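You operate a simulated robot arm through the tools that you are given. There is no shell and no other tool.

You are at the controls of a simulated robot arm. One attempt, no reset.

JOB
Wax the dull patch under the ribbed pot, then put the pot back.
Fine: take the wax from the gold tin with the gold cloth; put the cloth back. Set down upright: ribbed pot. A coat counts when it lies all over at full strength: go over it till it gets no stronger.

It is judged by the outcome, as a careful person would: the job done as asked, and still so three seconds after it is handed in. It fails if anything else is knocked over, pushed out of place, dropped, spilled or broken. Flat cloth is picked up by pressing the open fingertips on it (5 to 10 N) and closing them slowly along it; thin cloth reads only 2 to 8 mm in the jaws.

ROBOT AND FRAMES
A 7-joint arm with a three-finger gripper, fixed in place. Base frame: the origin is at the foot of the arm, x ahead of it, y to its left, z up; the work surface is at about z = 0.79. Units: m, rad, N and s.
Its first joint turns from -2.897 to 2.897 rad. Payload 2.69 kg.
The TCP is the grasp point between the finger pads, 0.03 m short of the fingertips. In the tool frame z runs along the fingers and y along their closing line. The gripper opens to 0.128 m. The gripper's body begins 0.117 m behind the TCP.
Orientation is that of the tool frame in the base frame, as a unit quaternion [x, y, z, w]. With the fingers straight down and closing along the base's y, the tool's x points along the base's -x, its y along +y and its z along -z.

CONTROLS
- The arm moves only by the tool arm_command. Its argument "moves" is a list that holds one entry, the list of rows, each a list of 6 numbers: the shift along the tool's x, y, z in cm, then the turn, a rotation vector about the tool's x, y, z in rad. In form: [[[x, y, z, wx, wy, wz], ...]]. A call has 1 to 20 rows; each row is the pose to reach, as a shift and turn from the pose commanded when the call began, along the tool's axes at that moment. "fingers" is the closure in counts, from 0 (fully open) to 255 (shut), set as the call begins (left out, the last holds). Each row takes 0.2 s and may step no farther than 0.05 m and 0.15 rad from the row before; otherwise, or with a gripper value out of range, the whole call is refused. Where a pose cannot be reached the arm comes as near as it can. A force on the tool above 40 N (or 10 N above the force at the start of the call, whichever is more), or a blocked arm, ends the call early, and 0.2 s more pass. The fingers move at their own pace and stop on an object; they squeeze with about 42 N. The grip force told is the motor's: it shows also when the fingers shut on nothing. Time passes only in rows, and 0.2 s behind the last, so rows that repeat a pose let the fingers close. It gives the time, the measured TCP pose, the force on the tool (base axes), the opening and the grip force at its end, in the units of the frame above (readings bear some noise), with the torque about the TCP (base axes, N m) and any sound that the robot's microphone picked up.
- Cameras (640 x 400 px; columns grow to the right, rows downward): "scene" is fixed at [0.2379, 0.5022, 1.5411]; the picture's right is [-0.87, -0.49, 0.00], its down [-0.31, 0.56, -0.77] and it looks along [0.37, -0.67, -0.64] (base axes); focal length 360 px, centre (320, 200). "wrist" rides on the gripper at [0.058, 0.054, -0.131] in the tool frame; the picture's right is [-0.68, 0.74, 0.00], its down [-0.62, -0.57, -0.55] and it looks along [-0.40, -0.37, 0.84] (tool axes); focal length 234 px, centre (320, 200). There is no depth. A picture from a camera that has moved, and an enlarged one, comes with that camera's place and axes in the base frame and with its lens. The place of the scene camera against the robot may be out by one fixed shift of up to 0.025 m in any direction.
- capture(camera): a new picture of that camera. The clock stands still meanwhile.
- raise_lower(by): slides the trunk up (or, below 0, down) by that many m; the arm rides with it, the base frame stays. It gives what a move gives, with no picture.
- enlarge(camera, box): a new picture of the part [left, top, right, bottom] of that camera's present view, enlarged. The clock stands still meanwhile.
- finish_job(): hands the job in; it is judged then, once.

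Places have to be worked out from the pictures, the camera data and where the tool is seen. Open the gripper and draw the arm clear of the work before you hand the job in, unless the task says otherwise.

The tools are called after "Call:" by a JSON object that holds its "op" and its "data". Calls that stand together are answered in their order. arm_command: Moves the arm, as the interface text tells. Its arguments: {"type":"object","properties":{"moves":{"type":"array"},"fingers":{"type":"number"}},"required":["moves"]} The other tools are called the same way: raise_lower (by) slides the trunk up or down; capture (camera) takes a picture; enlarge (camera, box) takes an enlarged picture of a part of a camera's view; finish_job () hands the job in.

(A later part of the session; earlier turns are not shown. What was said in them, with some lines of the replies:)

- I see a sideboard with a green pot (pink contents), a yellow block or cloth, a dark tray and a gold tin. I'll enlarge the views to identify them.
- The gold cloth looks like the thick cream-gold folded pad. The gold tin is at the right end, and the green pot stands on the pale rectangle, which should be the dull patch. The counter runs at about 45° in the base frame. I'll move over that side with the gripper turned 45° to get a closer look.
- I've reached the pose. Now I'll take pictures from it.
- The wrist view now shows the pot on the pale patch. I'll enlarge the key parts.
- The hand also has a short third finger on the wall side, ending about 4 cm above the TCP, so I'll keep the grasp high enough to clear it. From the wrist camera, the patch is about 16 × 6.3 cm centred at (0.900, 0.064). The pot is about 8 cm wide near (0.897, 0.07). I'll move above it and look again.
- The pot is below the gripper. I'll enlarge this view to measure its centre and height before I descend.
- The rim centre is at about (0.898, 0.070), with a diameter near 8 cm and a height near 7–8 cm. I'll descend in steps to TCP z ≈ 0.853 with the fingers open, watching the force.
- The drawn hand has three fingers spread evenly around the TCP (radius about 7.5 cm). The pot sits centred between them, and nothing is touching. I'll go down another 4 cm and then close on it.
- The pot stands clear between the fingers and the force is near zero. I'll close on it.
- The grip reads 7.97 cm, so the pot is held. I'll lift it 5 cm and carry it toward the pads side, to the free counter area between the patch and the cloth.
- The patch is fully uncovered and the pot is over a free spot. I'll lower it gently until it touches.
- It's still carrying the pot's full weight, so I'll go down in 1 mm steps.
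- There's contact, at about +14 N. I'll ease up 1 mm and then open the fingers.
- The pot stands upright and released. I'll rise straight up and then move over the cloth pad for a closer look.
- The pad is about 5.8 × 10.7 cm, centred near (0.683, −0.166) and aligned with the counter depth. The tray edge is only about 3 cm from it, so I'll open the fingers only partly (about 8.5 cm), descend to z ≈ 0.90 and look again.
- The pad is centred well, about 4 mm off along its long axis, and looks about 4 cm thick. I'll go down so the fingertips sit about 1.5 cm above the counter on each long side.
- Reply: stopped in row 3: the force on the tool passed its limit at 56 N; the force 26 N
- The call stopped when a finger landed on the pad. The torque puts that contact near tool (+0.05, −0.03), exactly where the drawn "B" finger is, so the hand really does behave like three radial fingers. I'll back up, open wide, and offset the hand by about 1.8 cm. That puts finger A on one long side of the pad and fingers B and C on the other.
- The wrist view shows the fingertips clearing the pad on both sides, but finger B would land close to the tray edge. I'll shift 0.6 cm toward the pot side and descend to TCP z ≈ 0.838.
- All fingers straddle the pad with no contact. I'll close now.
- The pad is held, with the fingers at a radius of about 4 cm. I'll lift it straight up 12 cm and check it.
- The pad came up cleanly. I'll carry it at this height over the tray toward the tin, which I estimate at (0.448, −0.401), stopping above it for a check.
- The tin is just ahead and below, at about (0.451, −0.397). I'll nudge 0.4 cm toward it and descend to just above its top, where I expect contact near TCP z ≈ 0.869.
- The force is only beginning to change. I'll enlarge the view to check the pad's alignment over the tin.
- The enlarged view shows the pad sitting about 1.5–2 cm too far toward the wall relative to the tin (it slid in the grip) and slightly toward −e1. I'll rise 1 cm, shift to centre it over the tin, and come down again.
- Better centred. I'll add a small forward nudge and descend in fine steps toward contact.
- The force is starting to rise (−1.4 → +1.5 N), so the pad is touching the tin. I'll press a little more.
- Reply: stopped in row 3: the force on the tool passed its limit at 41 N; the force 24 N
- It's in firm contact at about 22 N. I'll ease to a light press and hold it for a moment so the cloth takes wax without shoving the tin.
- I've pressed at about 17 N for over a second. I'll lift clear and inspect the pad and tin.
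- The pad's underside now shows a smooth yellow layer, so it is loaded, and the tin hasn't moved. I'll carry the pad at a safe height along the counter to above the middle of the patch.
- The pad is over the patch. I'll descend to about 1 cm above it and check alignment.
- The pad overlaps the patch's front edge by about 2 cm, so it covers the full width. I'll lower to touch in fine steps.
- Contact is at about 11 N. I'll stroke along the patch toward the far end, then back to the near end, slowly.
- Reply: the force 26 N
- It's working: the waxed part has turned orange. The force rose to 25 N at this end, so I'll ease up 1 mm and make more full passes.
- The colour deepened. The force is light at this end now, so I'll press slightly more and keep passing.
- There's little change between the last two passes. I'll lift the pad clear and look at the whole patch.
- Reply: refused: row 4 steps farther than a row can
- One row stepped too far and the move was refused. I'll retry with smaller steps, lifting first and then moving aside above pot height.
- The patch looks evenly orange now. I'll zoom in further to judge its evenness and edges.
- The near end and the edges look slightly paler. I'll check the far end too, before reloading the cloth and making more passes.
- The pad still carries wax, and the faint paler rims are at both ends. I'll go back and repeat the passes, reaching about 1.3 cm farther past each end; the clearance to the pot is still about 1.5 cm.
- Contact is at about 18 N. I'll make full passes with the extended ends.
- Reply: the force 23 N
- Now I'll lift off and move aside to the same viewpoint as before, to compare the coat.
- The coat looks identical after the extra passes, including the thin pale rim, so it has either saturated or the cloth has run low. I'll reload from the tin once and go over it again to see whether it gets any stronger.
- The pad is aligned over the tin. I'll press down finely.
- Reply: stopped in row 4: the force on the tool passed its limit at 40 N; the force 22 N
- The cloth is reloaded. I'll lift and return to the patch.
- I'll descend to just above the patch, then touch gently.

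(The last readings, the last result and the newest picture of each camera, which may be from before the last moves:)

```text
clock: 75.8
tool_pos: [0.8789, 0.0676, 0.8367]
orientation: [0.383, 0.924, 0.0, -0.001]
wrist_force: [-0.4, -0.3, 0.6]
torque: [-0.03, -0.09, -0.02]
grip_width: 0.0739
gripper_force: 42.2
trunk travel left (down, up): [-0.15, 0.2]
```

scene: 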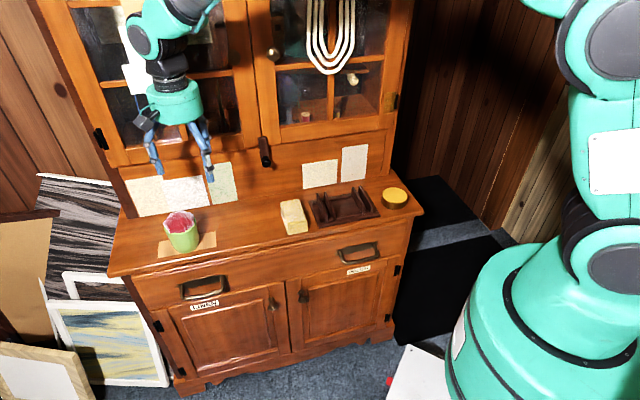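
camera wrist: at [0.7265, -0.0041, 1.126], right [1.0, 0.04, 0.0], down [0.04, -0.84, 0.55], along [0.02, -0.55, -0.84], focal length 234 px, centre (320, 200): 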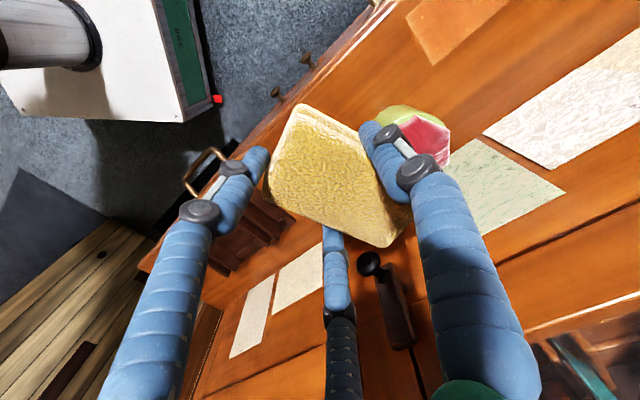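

Barely touching. I'll press 2 mm more while starting the full passes.

Call:
{"op": "arm_command", "data": {"moves": [[[0, 0, 0.15, 0, 0, 0], [0, 0, 0.2, 0, 0, 0], [0, 1.8, 0.2, 0, 0, 0], [0, 3.6, 0.2, 0, 0, 0], [0, 5.4, 0.2, 0, 0, 0], [0, 7.0, 0.2, 0, 0, 0], [0, 8.3, 0.2, 0, 0, 0], [0, 7.0, 0.2, 0, 0, 0], [0, 8.3, 0.2, 0, 0, 0], [0, 7.0, 0.2, 0, 0, 0], [0, 5.4, 0.2, 0, 0, 0], [0, 3.6, 0.2, 0, 0, 0], [0, 1.8, 0.2, 0, 0, 0], [0, 0, 0.2, 0, 0, 0], [0, -1.8, 0.2, 0, 0, 0], [0, -3.6, 0.2, 0, 0, 0], [0, -5.4, 0.2, 0, 0, 0], [0, -7.0, 0.2, 0, 0, 0], [0, -5.4, 0.2, 0, 0, 0], [0, -7.0, 0.2, 0, 0, 0]]]}}

Call:
{"op": "enlarge", "data": {"camera": "scene", "box": [140, 180, 260, 270]}}

```text
clock: 80.0
tool_pos: [0.8305, 0.017, 0.8355]
orientation: [0.382, 0.924, 0.0, 0.0]
wrist_force: [1.7, -1.5, 23.6]
torque: [-0.29, -0.55, -0.12]
grip_width: 0.0744
gripper_force: 42.2
trunk travel left (down, up): [-0.15, 0.2]
```

```text
4.44 times, centred on (200, 225) of scene
camera zoom: at [0.2379, 0.5022, 1.5411], right [-0.87, -0.49, 0.0], down [-0.31, 0.56, -0.77], along [0.37, -0.67, -0.64], focal length 1600 px, centre (853, 89)
```

zoom: 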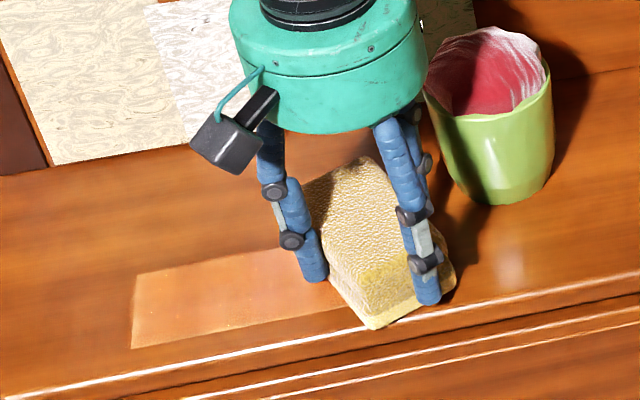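

One more full pass there and back, and then I'll lift away to compare.

Call:
{"op": "arm_command", "data": {"moves": [[[0, 1.8, -0.05, 0, 0, 0], [0, 3.6, -0.05, 0, 0, 0], [0, 5.4, -0.03, 0, 0, 0], [0, 7.2, 0, 0, 0, 0], [0, 9.0, 0, 0, 0, 0], [0, 10.8, 0, 0, 0, 0], [0, 12.6, 0, 0, 0, 0], [0, 14.2, 0, 0, 0, 0], [0, 15.3, 0, 0, 0, 0], [0, 13.5, 0, 0, 0, 0], [0, 11.7, 0, 0, 0, 0], [0, 9.9, 0, 0, 0, 0], [0, 8.1, 0, 0, 0, 0], [0, 6.3, 0, 0, 0, 0], [0, 4.5, -0.03, 0, 0, 0], [0, 2.7, -0.05, 0, 0, 0], [0, 0.9, -0.05, 0, 0, 0], [0, 0, -0.05, 0, 0, 0], [0, 2.0, -0.05, 0, 0, 0], [0, 2.0, -0.05, 0, 0, 0]]]}}

Call:
{"op": "arm_command", "data": {"moves": [[[0, 0, -2.0, 0, 0, 0], [0, 0, -6.0, 0, 0, 0], [0, 0, -10.0, 0, 0, 0], [0, 0, -14.0, 0, 0, 0], [0, -3.5, -16.0, 0, 0, 0], [0, -7.5, -16.0, 0, 0, 0], [0, -11.5, -16.0, 0, 0, 0], [0, -15.2, -16.0, 0, 0, 0], [0, -15.2, -16.0, 0, 0, 0]]]}}

Call:
{"op": "enlarge", "data": {"camera": "scene", "box": [168, 226, 236, 264]}}

Call:
{"op": "enlarge", "data": {"camera": "scene", "box": [145, 226, 213, 264]}}

Call:
{"op": "capture", "data": {"camera": "wrist"}}

```text
clock: 84.2
tool_pos: [0.8444, 0.0332, 0.8361]
orientation: [0.382, 0.924, 0.0, -0.001]
wrist_force: [-1.5, 0.5, 11.2]
torque: [-0.09, -0.22, -0.13]
grip_width: 0.074
gripper_force: 42.0
trunk travel left (down, up): [-0.15, 0.2]
```

```text
clock: 86.2
tool_pos: [0.7345, -0.0767, 0.9964]
orientation: [0.383, 0.924, 0.0, 0.0]
wrist_force: [-0.1, -0.2, 0.2]
torque: [0.04, -0.03, 0.0]
grip_width: 0.0738
gripper_force: 41.6
trunk travel left (down, up): [-0.15, 0.2]
```

```text
9.41 times, centred on (202, 245) of scene
camera zoom: at [0.2379, 0.5022, 1.5411], right [-0.87, -0.49, 0.0], down [-0.31, 0.56, -0.77], along [0.37, -0.67, -0.64], focal length 3387 px, centre (1431, -224)
```

zoom: 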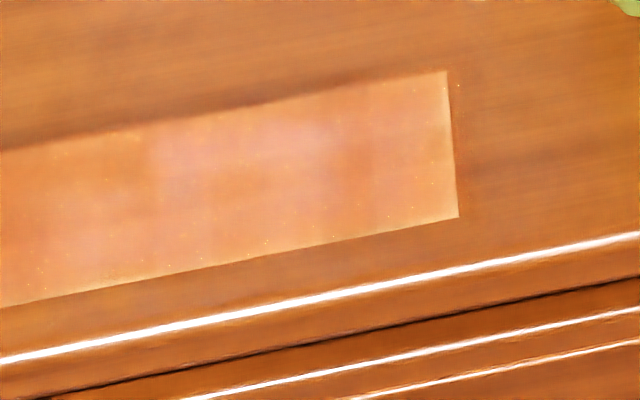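

```text
9.41 times, centred on (179, 245) of scene
camera zoom: at [0.2379, 0.5022, 1.5411], right [-0.87, -0.49, 0.0], down [-0.31, 0.56, -0.77], along [0.37, -0.67, -0.64], focal length 3387 px, centre (1647, -224)
```

zoom: 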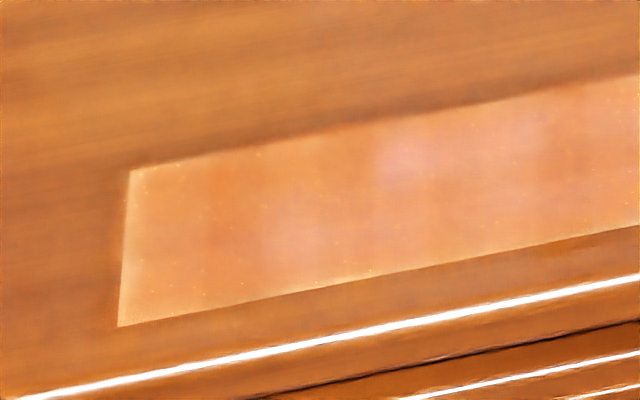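

```text
taken
camera wrist: at [0.7328, 0.0014, 1.1262], right [1.0, 0.04, 0.0], down [0.04, -0.84, 0.55], along [0.02, -0.55, -0.84], focal length 234 px, centre (320, 200)
```

wrist: 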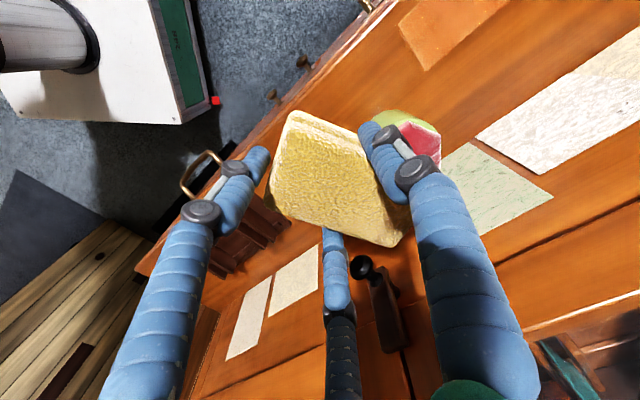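

The coat is unchanged after the reload and two more passes, so it is at full strength. Next I put the cloth back. The pad appears to have turned about 20–25° in the grip, so I'll measure that first.

Call:
{"op": "enlarge", "data": {"camera": "scene", "box": [210, 130, 290, 210]}}

Call:
{"op": "enlarge", "data": {"camera": "wrist", "box": [240, 90, 440, 260]}}

```text
5.00 times, centred on (250, 170) of scene
camera zoom: at [0.2379, 0.5022, 1.5411], right [-0.87, -0.49, 0.0], down [-0.31, 0.56, -0.77], along [0.37, -0.67, -0.64], focal length 1800 px, centre (670, 350)
```

zoom: 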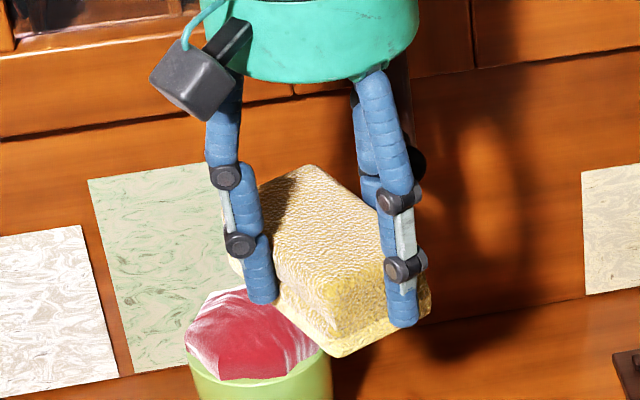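

```text
2.35 times, centred on (340, 175) of wrist
camera zoom: at [0.7328, 0.0014, 1.1262], right [1.0, 0.04, 0.0], down [0.04, -0.84, 0.55], along [0.02, -0.55, -0.84], focal length 551 px, centre (273, 259)
```

zoom: 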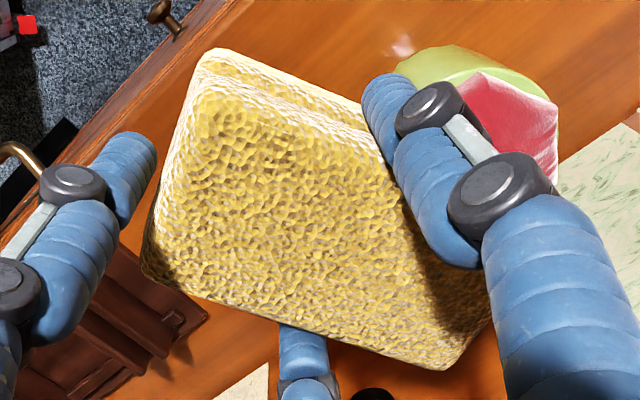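

The pad's long axis is about 25° off the tool axis, with its centre near tool (−0.018, +0.013). I'll turn the hand +0.45 rad to cancel that and move so the pad's centre comes over its original spot (0.684, −0.161).

Call:
{"op": "arm_command", "data": {"moves": [[[-0.05, -2.0, 0, 0, 0, 0.07], [-0.1, -4.0, 0, 0, 0, 0.15], [-0.15, -6.0, 0, 0, 0, 0.24], [-0.2, -8.0, 0, 0, 0, 0.33], [-0.25, -10.0, 0, 0, 0, 0.42], [-0.25, -10.0, 3.0, 0, 0, 0.45], [-0.25, -10.0, 7.0, 0, 0, 0.45], [-0.25, -10.0, 11.0, 0, 0, 0.45], [-0.25, -10.0, 13.0, 0, 0, 0.45], [-0.25, -10.0, 13.0, 0, 0, 0.45]]]}}

Call:
{"op": "capture", "data": {"camera": "wrist"}}

Call:
{"op": "enlarge", "data": {"camera": "scene", "box": [240, 160, 360, 250]}}

```text
clock: 88.4
tool_pos: [0.6696, -0.1486, 0.8644]
orientation: [0.58, 0.815, 0.001, 0.0]
wrist_force: [0.3, 0.2, -0.8]
torque: [-0.01, 0.0, -0.02]
grip_width: 0.0738
gripper_force: 41.8
trunk travel left (down, up): [-0.15, 0.2]
```

```text
taken
camera wrist: at [0.7007, -0.0764, 0.9948], right [0.92, -0.4, 0.0], down [-0.33, -0.77, 0.55], along [-0.22, -0.5, -0.84], focal length 234 px, centre (320, 200)
```

wrist: 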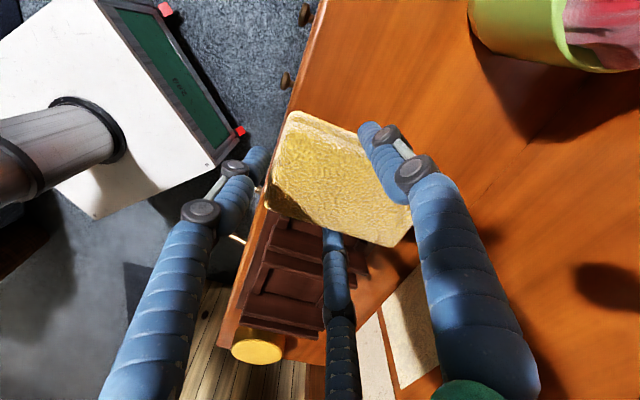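

```text
4.44 times, centred on (300, 205) of scene
camera zoom: at [0.2379, 0.5022, 1.5411], right [-0.87, -0.49, 0.0], down [-0.31, 0.56, -0.77], along [0.37, -0.67, -0.64], focal length 1600 px, centre (409, 178)
```

zoom: 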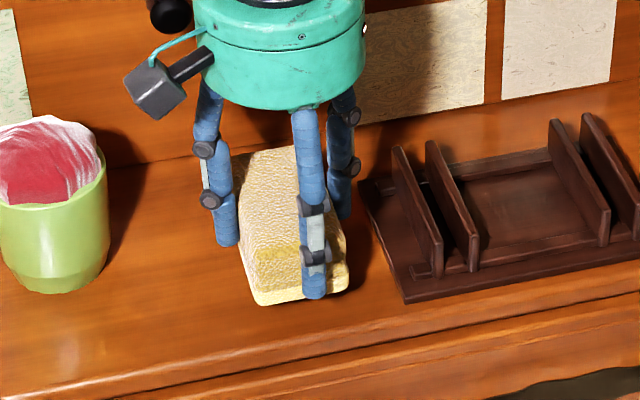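

Compared with the original picture, the pad is on line, about 6 mm too far to the pot side. I'll correct for that and lower to touch.

Call:
{"op": "arm_command", "data": {"moves": [[[-0.26, -0.54, 1.0, 0, 0, 0], [-0.26, -0.54, 2.0, 0, 0, 0], [-0.26, -0.54, 2.5, 0, 0, 0], [-0.26, -0.54, 2.7, 0, 0, 0], [-0.26, -0.54, 2.7, 0, 0, 0]]]}}

Call:
{"op": "enlarge", "data": {"camera": "scene", "box": [240, 160, 360, 250]}}

```text
clock: 89.6
tool_pos: [0.6637, -0.1541, 0.8383]
orientation: [0.58, 0.815, 0.0, 0.0]
wrist_force: [0.4, 0.3, -0.5]
torque: [0.02, 0.04, 0.01]
grip_width: 0.0738
gripper_force: 42.4
trunk travel left (down, up): [-0.15, 0.2]
```

```text
4.44 times, centred on (300, 205) of scene
camera zoom: at [0.2379, 0.5022, 1.5411], right [-0.87, -0.49, 0.0], down [-0.31, 0.56, -0.77], along [0.37, -0.67, -0.64], focal length 1600 px, centre (409, 178)
```

zoom: 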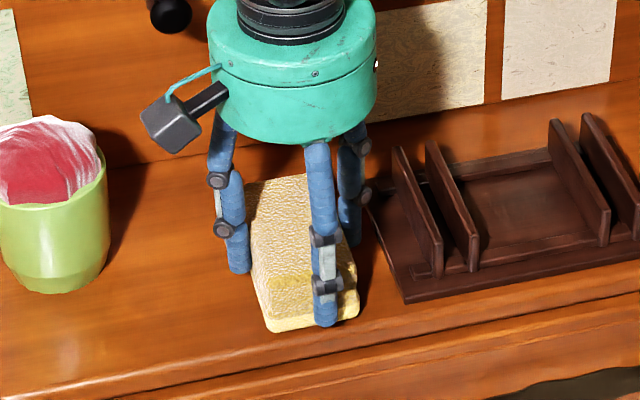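

The pad is within millimetres of its original outline. I'll lower another 2 mm to the surface and open only partly, so the fingers stay clear of the tray.

Call:
{"op": "arm_command", "data": {"moves": [[[0, 0, 0.1, 0, 0, 0], [0, 0, 0.2, 0, 0, 0], [0, 0, 0.2, 0, 0, 0]]]}}

Call:
{"op": "arm_command", "data": {"moves": [[[0, 0, 0, 0, 0, 0], [0, 0, 0, 0, 0, 0], [0, 0, 0, 0, 0, 0]]], "fingers": 52}}

Call:
{"op": "enlarge", "data": {"camera": "scene", "box": [240, 160, 360, 250]}}

Call:
{"op": "capture", "data": {"camera": "wrist"}}

```text
clock: 90.4
tool_pos: [0.6638, -0.1528, 0.8355]
orientation: [0.579, 0.815, 0.001, -0.001]
wrist_force: [0.1, 0.3, -0.8]
torque: [0.01, 0.01, 0.01]
grip_width: 0.0736
gripper_force: 41.8
trunk travel left (down, up): [-0.15, 0.2]
```

```text
clock: 91.2
tool_pos: [0.6631, -0.1527, 0.8356]
orientation: [0.579, 0.816, 0.001, -0.001]
wrist_force: [0.3, 0.1, -0.2]
torque: [-0.03, -0.02, 0.0]
grip_width: 0.102
gripper_force: 0.0
trunk travel left (down, up): [-0.15, 0.2]
```

```text
4.44 times, centred on (300, 205) of scene
camera zoom: at [0.2379, 0.5022, 1.5411], right [-0.87, -0.49, 0.0], down [-0.31, 0.56, -0.77], along [0.37, -0.67, -0.64], focal length 1600 px, centre (409, 178)
```

zoom: 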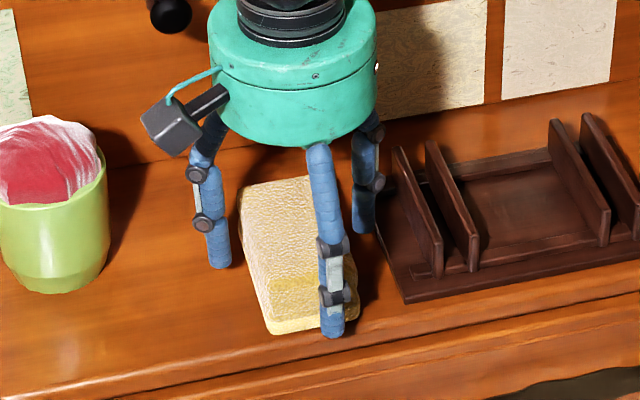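

```text
taken
camera wrist: at [0.696, -0.0814, 0.9662], right [0.92, -0.4, 0.0], down [-0.33, -0.77, 0.55], along [-0.22, -0.5, -0.84], focal length 234 px, centre (320, 200)
```

wrist: 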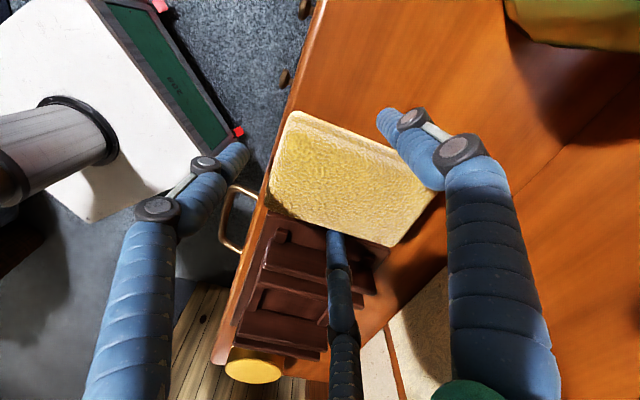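

The pad is released and lies within about a centimetre of its original spot and orientation. I'll raise straight up, turn the hand back, and look.

Call:
{"op": "arm_command", "data": {"moves": [[[0, 0, -1.0, 0, 0, 0], [0, 0, -3.0, 0, 0, 0], [0, 0, -7.0, 0, 0, 0], [0, 0, -11.0, 0, 0, 0], [0, 0, -15.0, 0, 0, 0], [0, 0, -16.0, 0, 0, -0.1], [0, 0, -16.0, 0, 0, -0.22], [0, 0, -16.0, 0, 0, -0.34], [0, 0, -16.0, 0, 0, -0.45], [0, 0, -16.0, 0, 0, -0.45]]]}}

Call:
{"op": "enlarge", "data": {"camera": "scene", "box": [240, 160, 360, 250]}}

Call:
{"op": "capture", "data": {"camera": "wrist"}}

```text
clock: 93.4
tool_pos: [0.664, -0.1526, 0.9952]
orientation: [0.383, 0.924, 0.0, 0.0]
wrist_force: [-0.7, -1.1, 0.0]
torque: [0.0, 0.0, -0.03]
grip_width: 0.102
gripper_force: 0.1
trunk travel left (down, up): [-0.15, 0.2]
```

```text
4.44 times, centred on (300, 205) of scene
camera zoom: at [0.2379, 0.5022, 1.5411], right [-0.87, -0.49, 0.0], down [-0.31, 0.56, -0.77], along [0.37, -0.67, -0.64], focal length 1600 px, centre (409, 178)
```

zoom: 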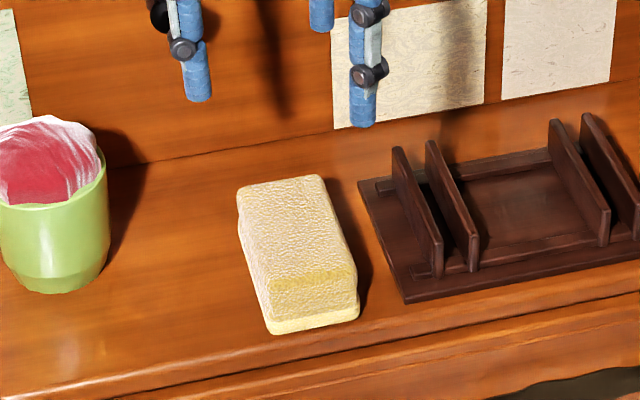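

```text
taken
camera wrist: at [0.6612, -0.0751, 1.1261], right [1.0, 0.04, 0.0], down [0.04, -0.84, 0.55], along [0.02, -0.55, -0.84], focal length 234 px, centre (320, 200)
```

wrist: 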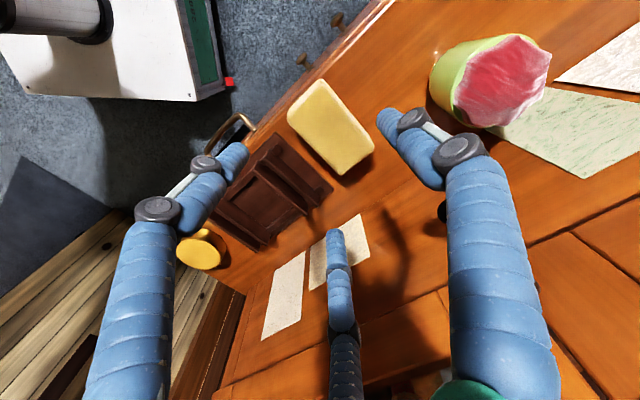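

The cloth is back in its original outline. Now for the pot: I'll open fully, move above its position (0.8335, −0.097), and check.

Call:
{"op": "arm_command", "data": {"moves": [[[0, 3.0, 0, 0, 0, 0], [-1.5, 6.5, 0, 0, 0, 0], [-3.5, 10.0, 0, 0, 0, 0], [-5.5, 13.0, 0, 0, 0, 0], [-7.5, 15.5, 0, 0, 0, 0], [-8.0, 15.9, 0, 0, 0, 0], [-8.0, 15.9, 3.0, 0, 0, 0], [-8.0, 15.9, 5.0, 0, 0, 0], [-8.0, 15.9, 5.0, 0, 0, 0]]], "fingers": 0}}

Call:
{"op": "capture", "data": {"camera": "wrist"}}

```text
clock: 95.4
tool_pos: [0.8306, -0.0966, 0.9469]
orientation: [0.383, 0.924, 0.0, 0.0]
wrist_force: [-14.6, 15.2, 10.9]
torque: [-1.8, -1.18, -0.79]
grip_width: 0.1202
gripper_force: 0.0
trunk travel left (down, up): [-0.15, 0.2]
```

```text
taken
camera wrist: at [0.8293, -0.0182, 1.0769], right [1.0, 0.04, 0.0], down [0.04, -0.84, 0.55], along [0.02, -0.55, -0.84], focal length 234 px, centre (320, 200)
```

wrist: 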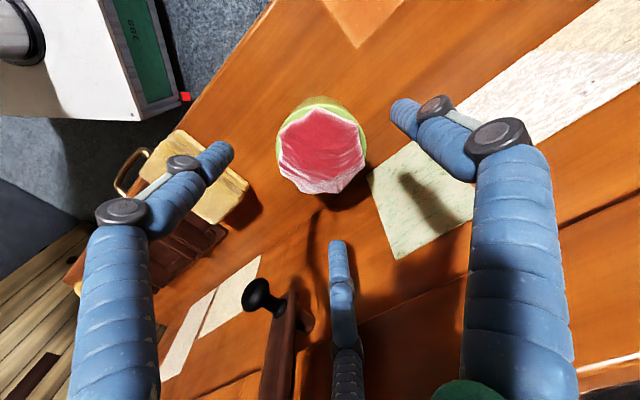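

There's an unexpected contact. The force pushes away from the wall, about 10 cm above the TCP on finger C's side, so an outer knuckle is against the cabinet. I'll close the fingers partway to relieve it and recheck.

Call:
{"op": "arm_command", "data": {"moves": [[[0.3, 0, 0, 0, 0, 0], [0.5, 0, 0, 0, 0, 0]]], "fingers": 50}}

Call:
{"op": "enlarge", "data": {"camera": "scene", "box": [180, 90, 320, 230]}}

```text
clock: 96.0
tool_pos: [0.8299, -0.0938, 0.9463]
orientation: [0.382, 0.924, 0.001, -0.001]
wrist_force: [-0.8, 0.2, -0.4]
torque: [0.0, -0.01, 0.02]
grip_width: 0.1028
gripper_force: 0.1
trunk travel left (down, up): [-0.15, 0.2]
```

```text
2.86 times, centred on (250, 160) of scene
camera zoom: at [0.2379, 0.5022, 1.5411], right [-0.87, -0.49, 0.0], down [-0.31, 0.56, -0.77], along [0.37, -0.67, -0.64], focal length 1028 px, centre (520, 314)
```

zoom: 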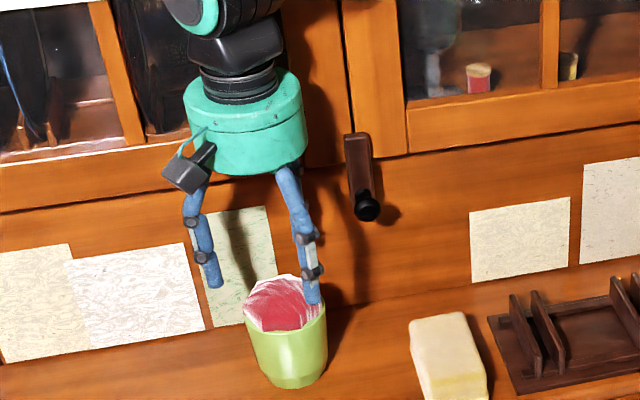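

The contact is relieved, and the latch and cabinet look unmoved. With the fingers at about 10.3 cm open, the 8 cm pot still fits. I'll recentre and descend to the grasp height.

Call:
{"op": "arm_command", "data": {"moves": [[[-0.2, 0, 2.0, 0, 0, 0], [-0.45, 0, 4.0, 0, 0, 0], [-0.45, 0, 6.0, 0, 0, 0], [-0.45, 0, 8.0, 0, 0, 0], [-0.45, 0, 9.2, 0, 0, 0], [-0.45, 0, 9.2, 0, 0, 0]]]}}

Call:
{"op": "capture", "data": {"camera": "wrist"}}

Call:
{"op": "enlarge", "data": {"camera": "scene", "box": [180, 140, 280, 230]}}

```text
clock: 97.4
tool_pos: [0.8313, -0.096, 0.8531]
orientation: [0.383, 0.924, 0.001, 0.0]
wrist_force: [0.3, 0.0, 0.1]
torque: [-0.02, -0.02, -0.03]
grip_width: 0.103
gripper_force: 0.1
trunk travel left (down, up): [-0.15, 0.2]
```

```text
taken
camera wrist: at [0.8296, -0.0178, 0.9827], right [1.0, 0.04, 0.0], down [0.04, -0.84, 0.55], along [0.02, -0.55, -0.84], focal length 234 px, centre (320, 200)
```

wrist: 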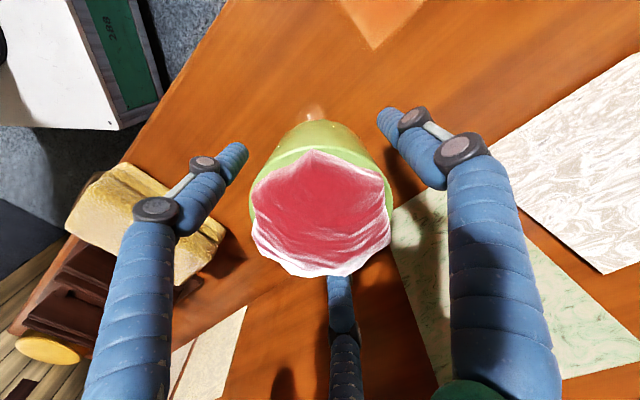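

```text
4.44 times, centred on (230, 185) of scene
camera zoom: at [0.2379, 0.5022, 1.5411], right [-0.87, -0.49, 0.0], down [-0.31, 0.56, -0.77], along [0.37, -0.67, -0.64], focal length 1600 px, centre (720, 267)
```

zoom: 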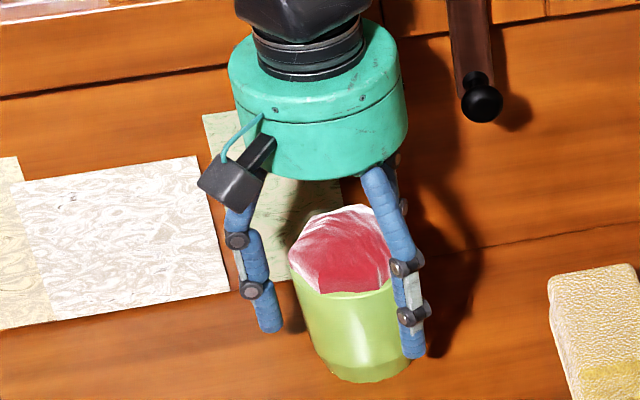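

The fingers surround the pot with no force. I'll grip it.

Call:
{"op": "arm_command", "data": {"moves": [[[0, 0, 0, 0, 0, 0], [0, 0, 0, 0, 0, 0], [0, 0, 0, 0, 0, 0], [0, 0, 0, 0, 0, 0]]], "fingers": 255}}

```text
clock: 98.4
tool_pos: [0.8321, -0.0967, 0.8534]
orientation: [0.383, 0.924, 0.0, 0.001]
wrist_force: [1.7, -2.8, 4.8]
torque: [0.03, 0.02, 0.0]
grip_width: 0.0801
gripper_force: 42.3
trunk travel left (down, up): [-0.15, 0.2]
```

Gripped at 8.0 cm. I'll lift and carry it back along the reverse path to above the patch.

Call:
{"op": "arm_command", "data": {"moves": [[[0, 0, -1.0, 0, 0, 0], [0, 0, -3.0, 0, 0, 0], [0, 0, -5.0, 0, 0, 0], [0.5, 0.5, -6.0, 0, 0, 0], [1.9, 3.0, -6.0, 0, 0, 0], [3.2, 6.0, -6.0, 0, 0, 0], [4.5, 9.0, -6.0, 0, 0, 0], [5.8, 12.0, -6.0, 0, 0, 0], [6.8, 15.0, -6.0, 0, 0, 0], [7.16, 16.3, -6.0, 0, 0, 0], [7.16, 16.3, -4.0, 0, 0, 0], [7.16, 16.3, -3.0, 0, 0, 0], [7.16, 16.3, -3.0, 0, 0, 0]]]}}

Call:
{"op": "enlarge", "data": {"camera": "scene", "box": [140, 170, 240, 270]}}

Call:
{"op": "capture", "data": {"camera": "wrist"}}

```text
clock: 101.2
tool_pos: [0.8981, 0.0685, 0.8847]
orientation: [0.383, 0.924, 0.0, -0.001]
wrist_force: [-0.5, 0.6, -3.9]
torque: [-0.05, 0.01, 0.01]
grip_width: 0.0797
gripper_force: 42.0
trunk travel left (down, up): [-0.15, 0.2]
```

```text
4.00 times, centred on (190, 220) of scene
camera zoom: at [0.2379, 0.5022, 1.5411], right [-0.87, -0.49, 0.0], down [-0.31, 0.56, -0.77], along [0.37, -0.67, -0.64], focal length 1440 px, centre (840, 120)
```

zoom: 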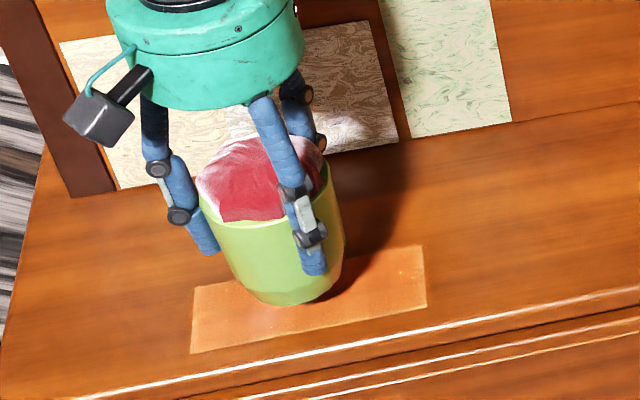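

```text
taken
camera wrist: at [0.8948, 0.1471, 1.0157], right [1.0, 0.04, 0.0], down [0.04, -0.84, 0.55], along [0.02, -0.55, -0.84], focal length 234 px, centre (320, 200)
```

wrist: 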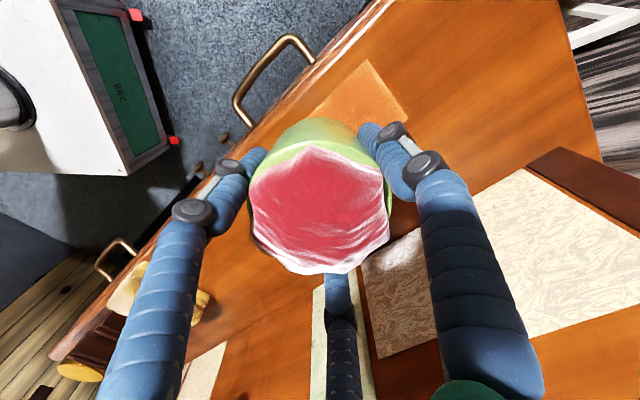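

The pot is over its original spot. I'll lower it in fine steps.

Call:
{"op": "arm_command", "data": {"moves": [[[0, 0, 1.2, 0, 0, 0], [0, 0, 2.2, 0, 0, 0], [0, 0, 2.7, 0, 0, 0], [0, 0, 2.9, 0, 0, 0], [0, 0, 2.9, 0, 0, 0]]]}}

```text
clock: 102.4
tool_pos: [0.8973, 0.0687, 0.8555]
orientation: [0.383, 0.924, 0.001, -0.001]
wrist_force: [0.2, 0.7, -3.0]
torque: [-0.01, 0.02, 0.02]
grip_width: 0.08
gripper_force: 41.7
trunk travel left (down, up): [-0.15, 0.2]
```

Call:
{"op": "arm_command", "data": {"moves": [[[0, 0, 0.1, 0, 0, 0], [0, 0, 0.15, 0, 0, 0], [0, 0, 0.15, 0, 0, 0]]]}}

```text
clock: 103.2
tool_pos: [0.898, 0.0697, 0.8534]
orientation: [0.383, 0.924, 0.001, -0.001]
wrist_force: [-0.2, 0.1, -2.1]
torque: [0.01, -0.02, 0.03]
grip_width: 0.08
gripper_force: 41.9
trunk travel left (down, up): [-0.15, 0.2]
```

Nearly seated. One more millimetre.

Call:
{"op": "arm_command", "data": {"moves": [[[0, 0, 0.08, 0, 0, 0], [0, 0, 0.08, 0, 0, 0], [0, 0, 0.08, 0, 0, 0]]]}}

```text
clock: 104.0
tool_pos: [0.8962, 0.0689, 0.8521]
orientation: [0.383, 0.924, 0.0, -0.001]
wrist_force: [0.3, -0.6, -2.2]
torque: [0.01, 0.01, 0.02]
grip_width: 0.0798
gripper_force: 42.0
trunk travel left (down, up): [-0.15, 0.2]
```

Call:
{"op": "arm_command", "data": {"moves": [[[0, 0, 0.08, 0, 0, 0], [0, 0, 0.08, 0, 0, 0], [0, 0, 0.08, 0, 0, 0]]]}}

```text
clock: 104.8
tool_pos: [0.897, 0.069, 0.8529]
orientation: [0.383, 0.924, 0.001, 0.0]
wrist_force: [-2.7, 2.6, 6.9]
torque: [0.48, 0.33, 0.05]
grip_width: 0.08
gripper_force: 42.1
trunk travel left (down, up): [-0.15, 0.2]
```

It's seated (+7 N). I'll open the fingers to release it.

Call:
{"op": "arm_command", "data": {"moves": [[[0, 0, -0.05, 0, 0, 0], [0, 0, -0.05, 0, 0, 0], [0, 0, -0.05, 0, 0, 0], [0, 0, -0.05, 0, 0, 0]]], "fingers": 20}}

Call:
{"op": "enlarge", "data": {"camera": "scene", "box": [140, 170, 240, 270]}}

```text
clock: 105.8
tool_pos: [0.8977, 0.0696, 0.8527]
orientation: [0.382, 0.924, 0.0, -0.001]
wrist_force: [-0.4, -0.4, 0.4]
torque: [0.02, 0.04, -0.02]
grip_width: 0.118
gripper_force: 0.1
trunk travel left (down, up): [-0.15, 0.2]
```

```text
4.00 times, centred on (190, 220) of scene
camera zoom: at [0.2379, 0.5022, 1.5411], right [-0.87, -0.49, 0.0], down [-0.31, 0.56, -0.77], along [0.37, -0.67, -0.64], focal length 1440 px, centre (840, 120)
```

zoom: 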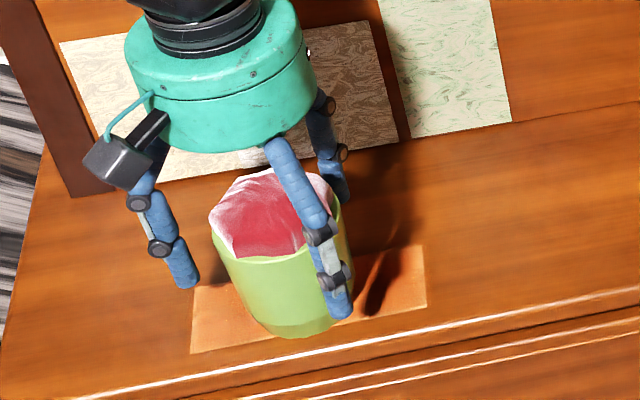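

The pot stands upright in its place and is released. I'll rise clear and draw back away from the counter.

Call:
{"op": "arm_command", "data": {"moves": [[[0, 0, -1.5, 0, 0, 0], [0, 0, -4.0, 0, 0, 0], [0, 0, -8.0, 0, 0, 0], [0, 0, -12.0, 0, 0, 0], [0.5, 0, -16.0, 0, 0, 0], [3.0, -1.0, -19.0, 0, 0, 0], [6.0, -3.0, -21.0, 0, 0, 0], [9.5, -5.0, -22.0, 0, 0, 0], [13.0, -7.0, -22.0, 0, 0, 0], [16.0, -9.0, -22.0, 0, 0, 0], [16.0, -9.0, -22.0, 0, 0, 0]]]}}

Call:
{"op": "capture", "data": {"camera": "scene"}}

Call:
{"op": "enlarge", "data": {"camera": "scene", "box": [120, 150, 280, 280]}}

Call:
{"op": "enlarge", "data": {"camera": "scene", "box": [260, 150, 420, 250]}}

Call:
{"op": "capture", "data": {"camera": "wrist"}}

```text
clock: 108.2
tool_pos: [0.7208, 0.1214, 1.0748]
orientation: [0.383, 0.924, 0.002, 0.001]
wrist_force: [-0.3, 0.3, 0.3]
torque: [0.01, -0.04, 0.0]
grip_width: 0.118
gripper_force: 0.1
trunk travel left (down, up): [-0.15, 0.2]
```

```text
taken
```

scene: 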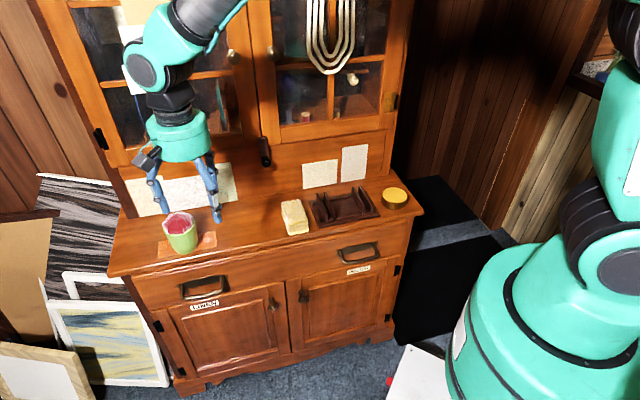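

```text
3.08 times, centred on (200, 215) of scene
camera zoom: at [0.2379, 0.5022, 1.5411], right [-0.87, -0.49, 0.0], down [-0.31, 0.56, -0.77], along [0.37, -0.67, -0.64], focal length 1107 px, centre (689, 154)
```

zoom: 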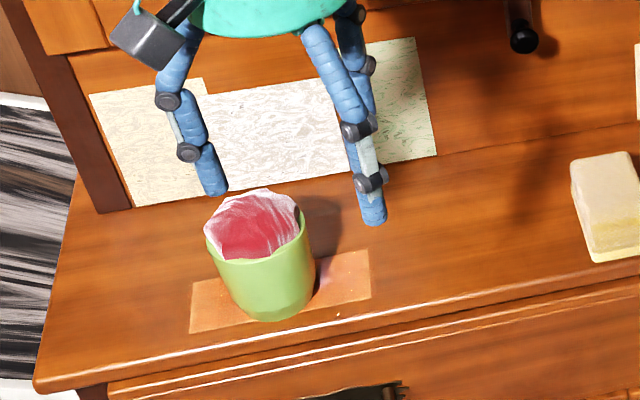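

```text
4.00 times, centred on (340, 200) of scene
camera zoom: at [0.2379, 0.5022, 1.5411], right [-0.87, -0.49, 0.0], down [-0.31, 0.56, -0.77], along [0.37, -0.67, -0.64], focal length 1440 px, centre (240, 200)
```

zoom: 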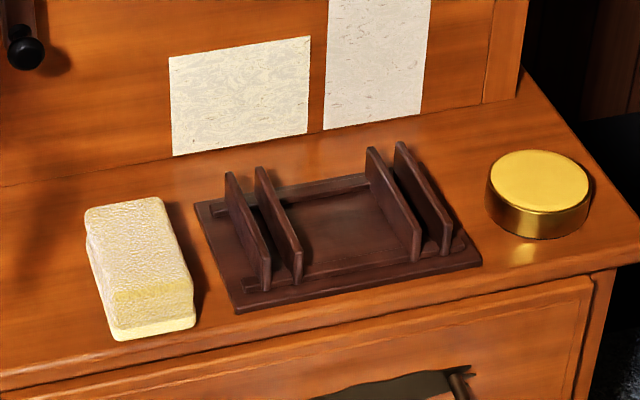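

```text
taken
camera wrist: at [0.717, 0.1996, 1.2043], right [1.0, 0.04, 0.0], down [0.04, -0.84, 0.55], along [0.02, -0.55, -0.84], focal length 234 px, centre (320, 200)
```

wrist: 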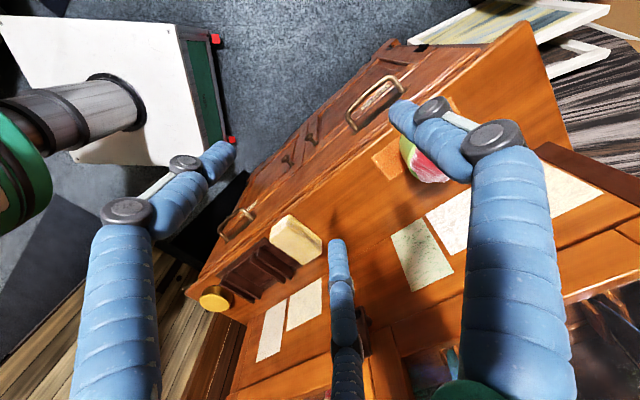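

The patch is waxed, and the pot is upright on it within a few millimetres of its start. The cloth is back, and the tin and tray are unmoved. I'll open the gripper fully before handing in.

Call:
{"op": "arm_command", "data": {"moves": [[[2.0, -1.0, -1.0, 0, 0, 0], [4.0, -2.0, -2.0, 0, 0, 0], [4.0, -2.0, -2.0, 0, 0, 0]]], "fingers": 0}}

```text
clock: 109.0
tool_pos: [0.6771, 0.1358, 1.0933]
orientation: [0.383, 0.924, 0.001, -0.001]
wrist_force: [-0.2, 0.6, -0.5]
torque: [0.01, -0.05, -0.01]
grip_width: 0.1279
gripper_force: 0.1
trunk travel left (down, up): [-0.15, 0.2]
```

The gripper is open and the arm is clear, so I'm handing in the job.

Call:
{"op": "finish_job", "data": {}}

```text
The job is handed in.
```

I waxed the dull patch under the ribbed pot and put the pot back upright on it, within a few millimetres of where it started. The job is handed in.

- **Coat:** I took wax from the gold tin with the gold cloth, going back to the tin once. I went over the whole patch several times, past both ends. The last passes, made after reloading, left the coat looking no different from before. A thin pale rim along the patch's edges stayed the same throughout.
- **Cloth:** it is back in its original spot and lying the same way as before.
- **Everything else:** the tin, the tray and the wall latch look unmoved in the pictures. When I went to fetch the pot, an outer finger knuckle pressed briefly against the cabinet (roughly 24 N). I backed off at once and saw no sign of damage.

The hand really has three fingers, not the two described. That caused one hard touch on top of the cloth while I was picking it up.
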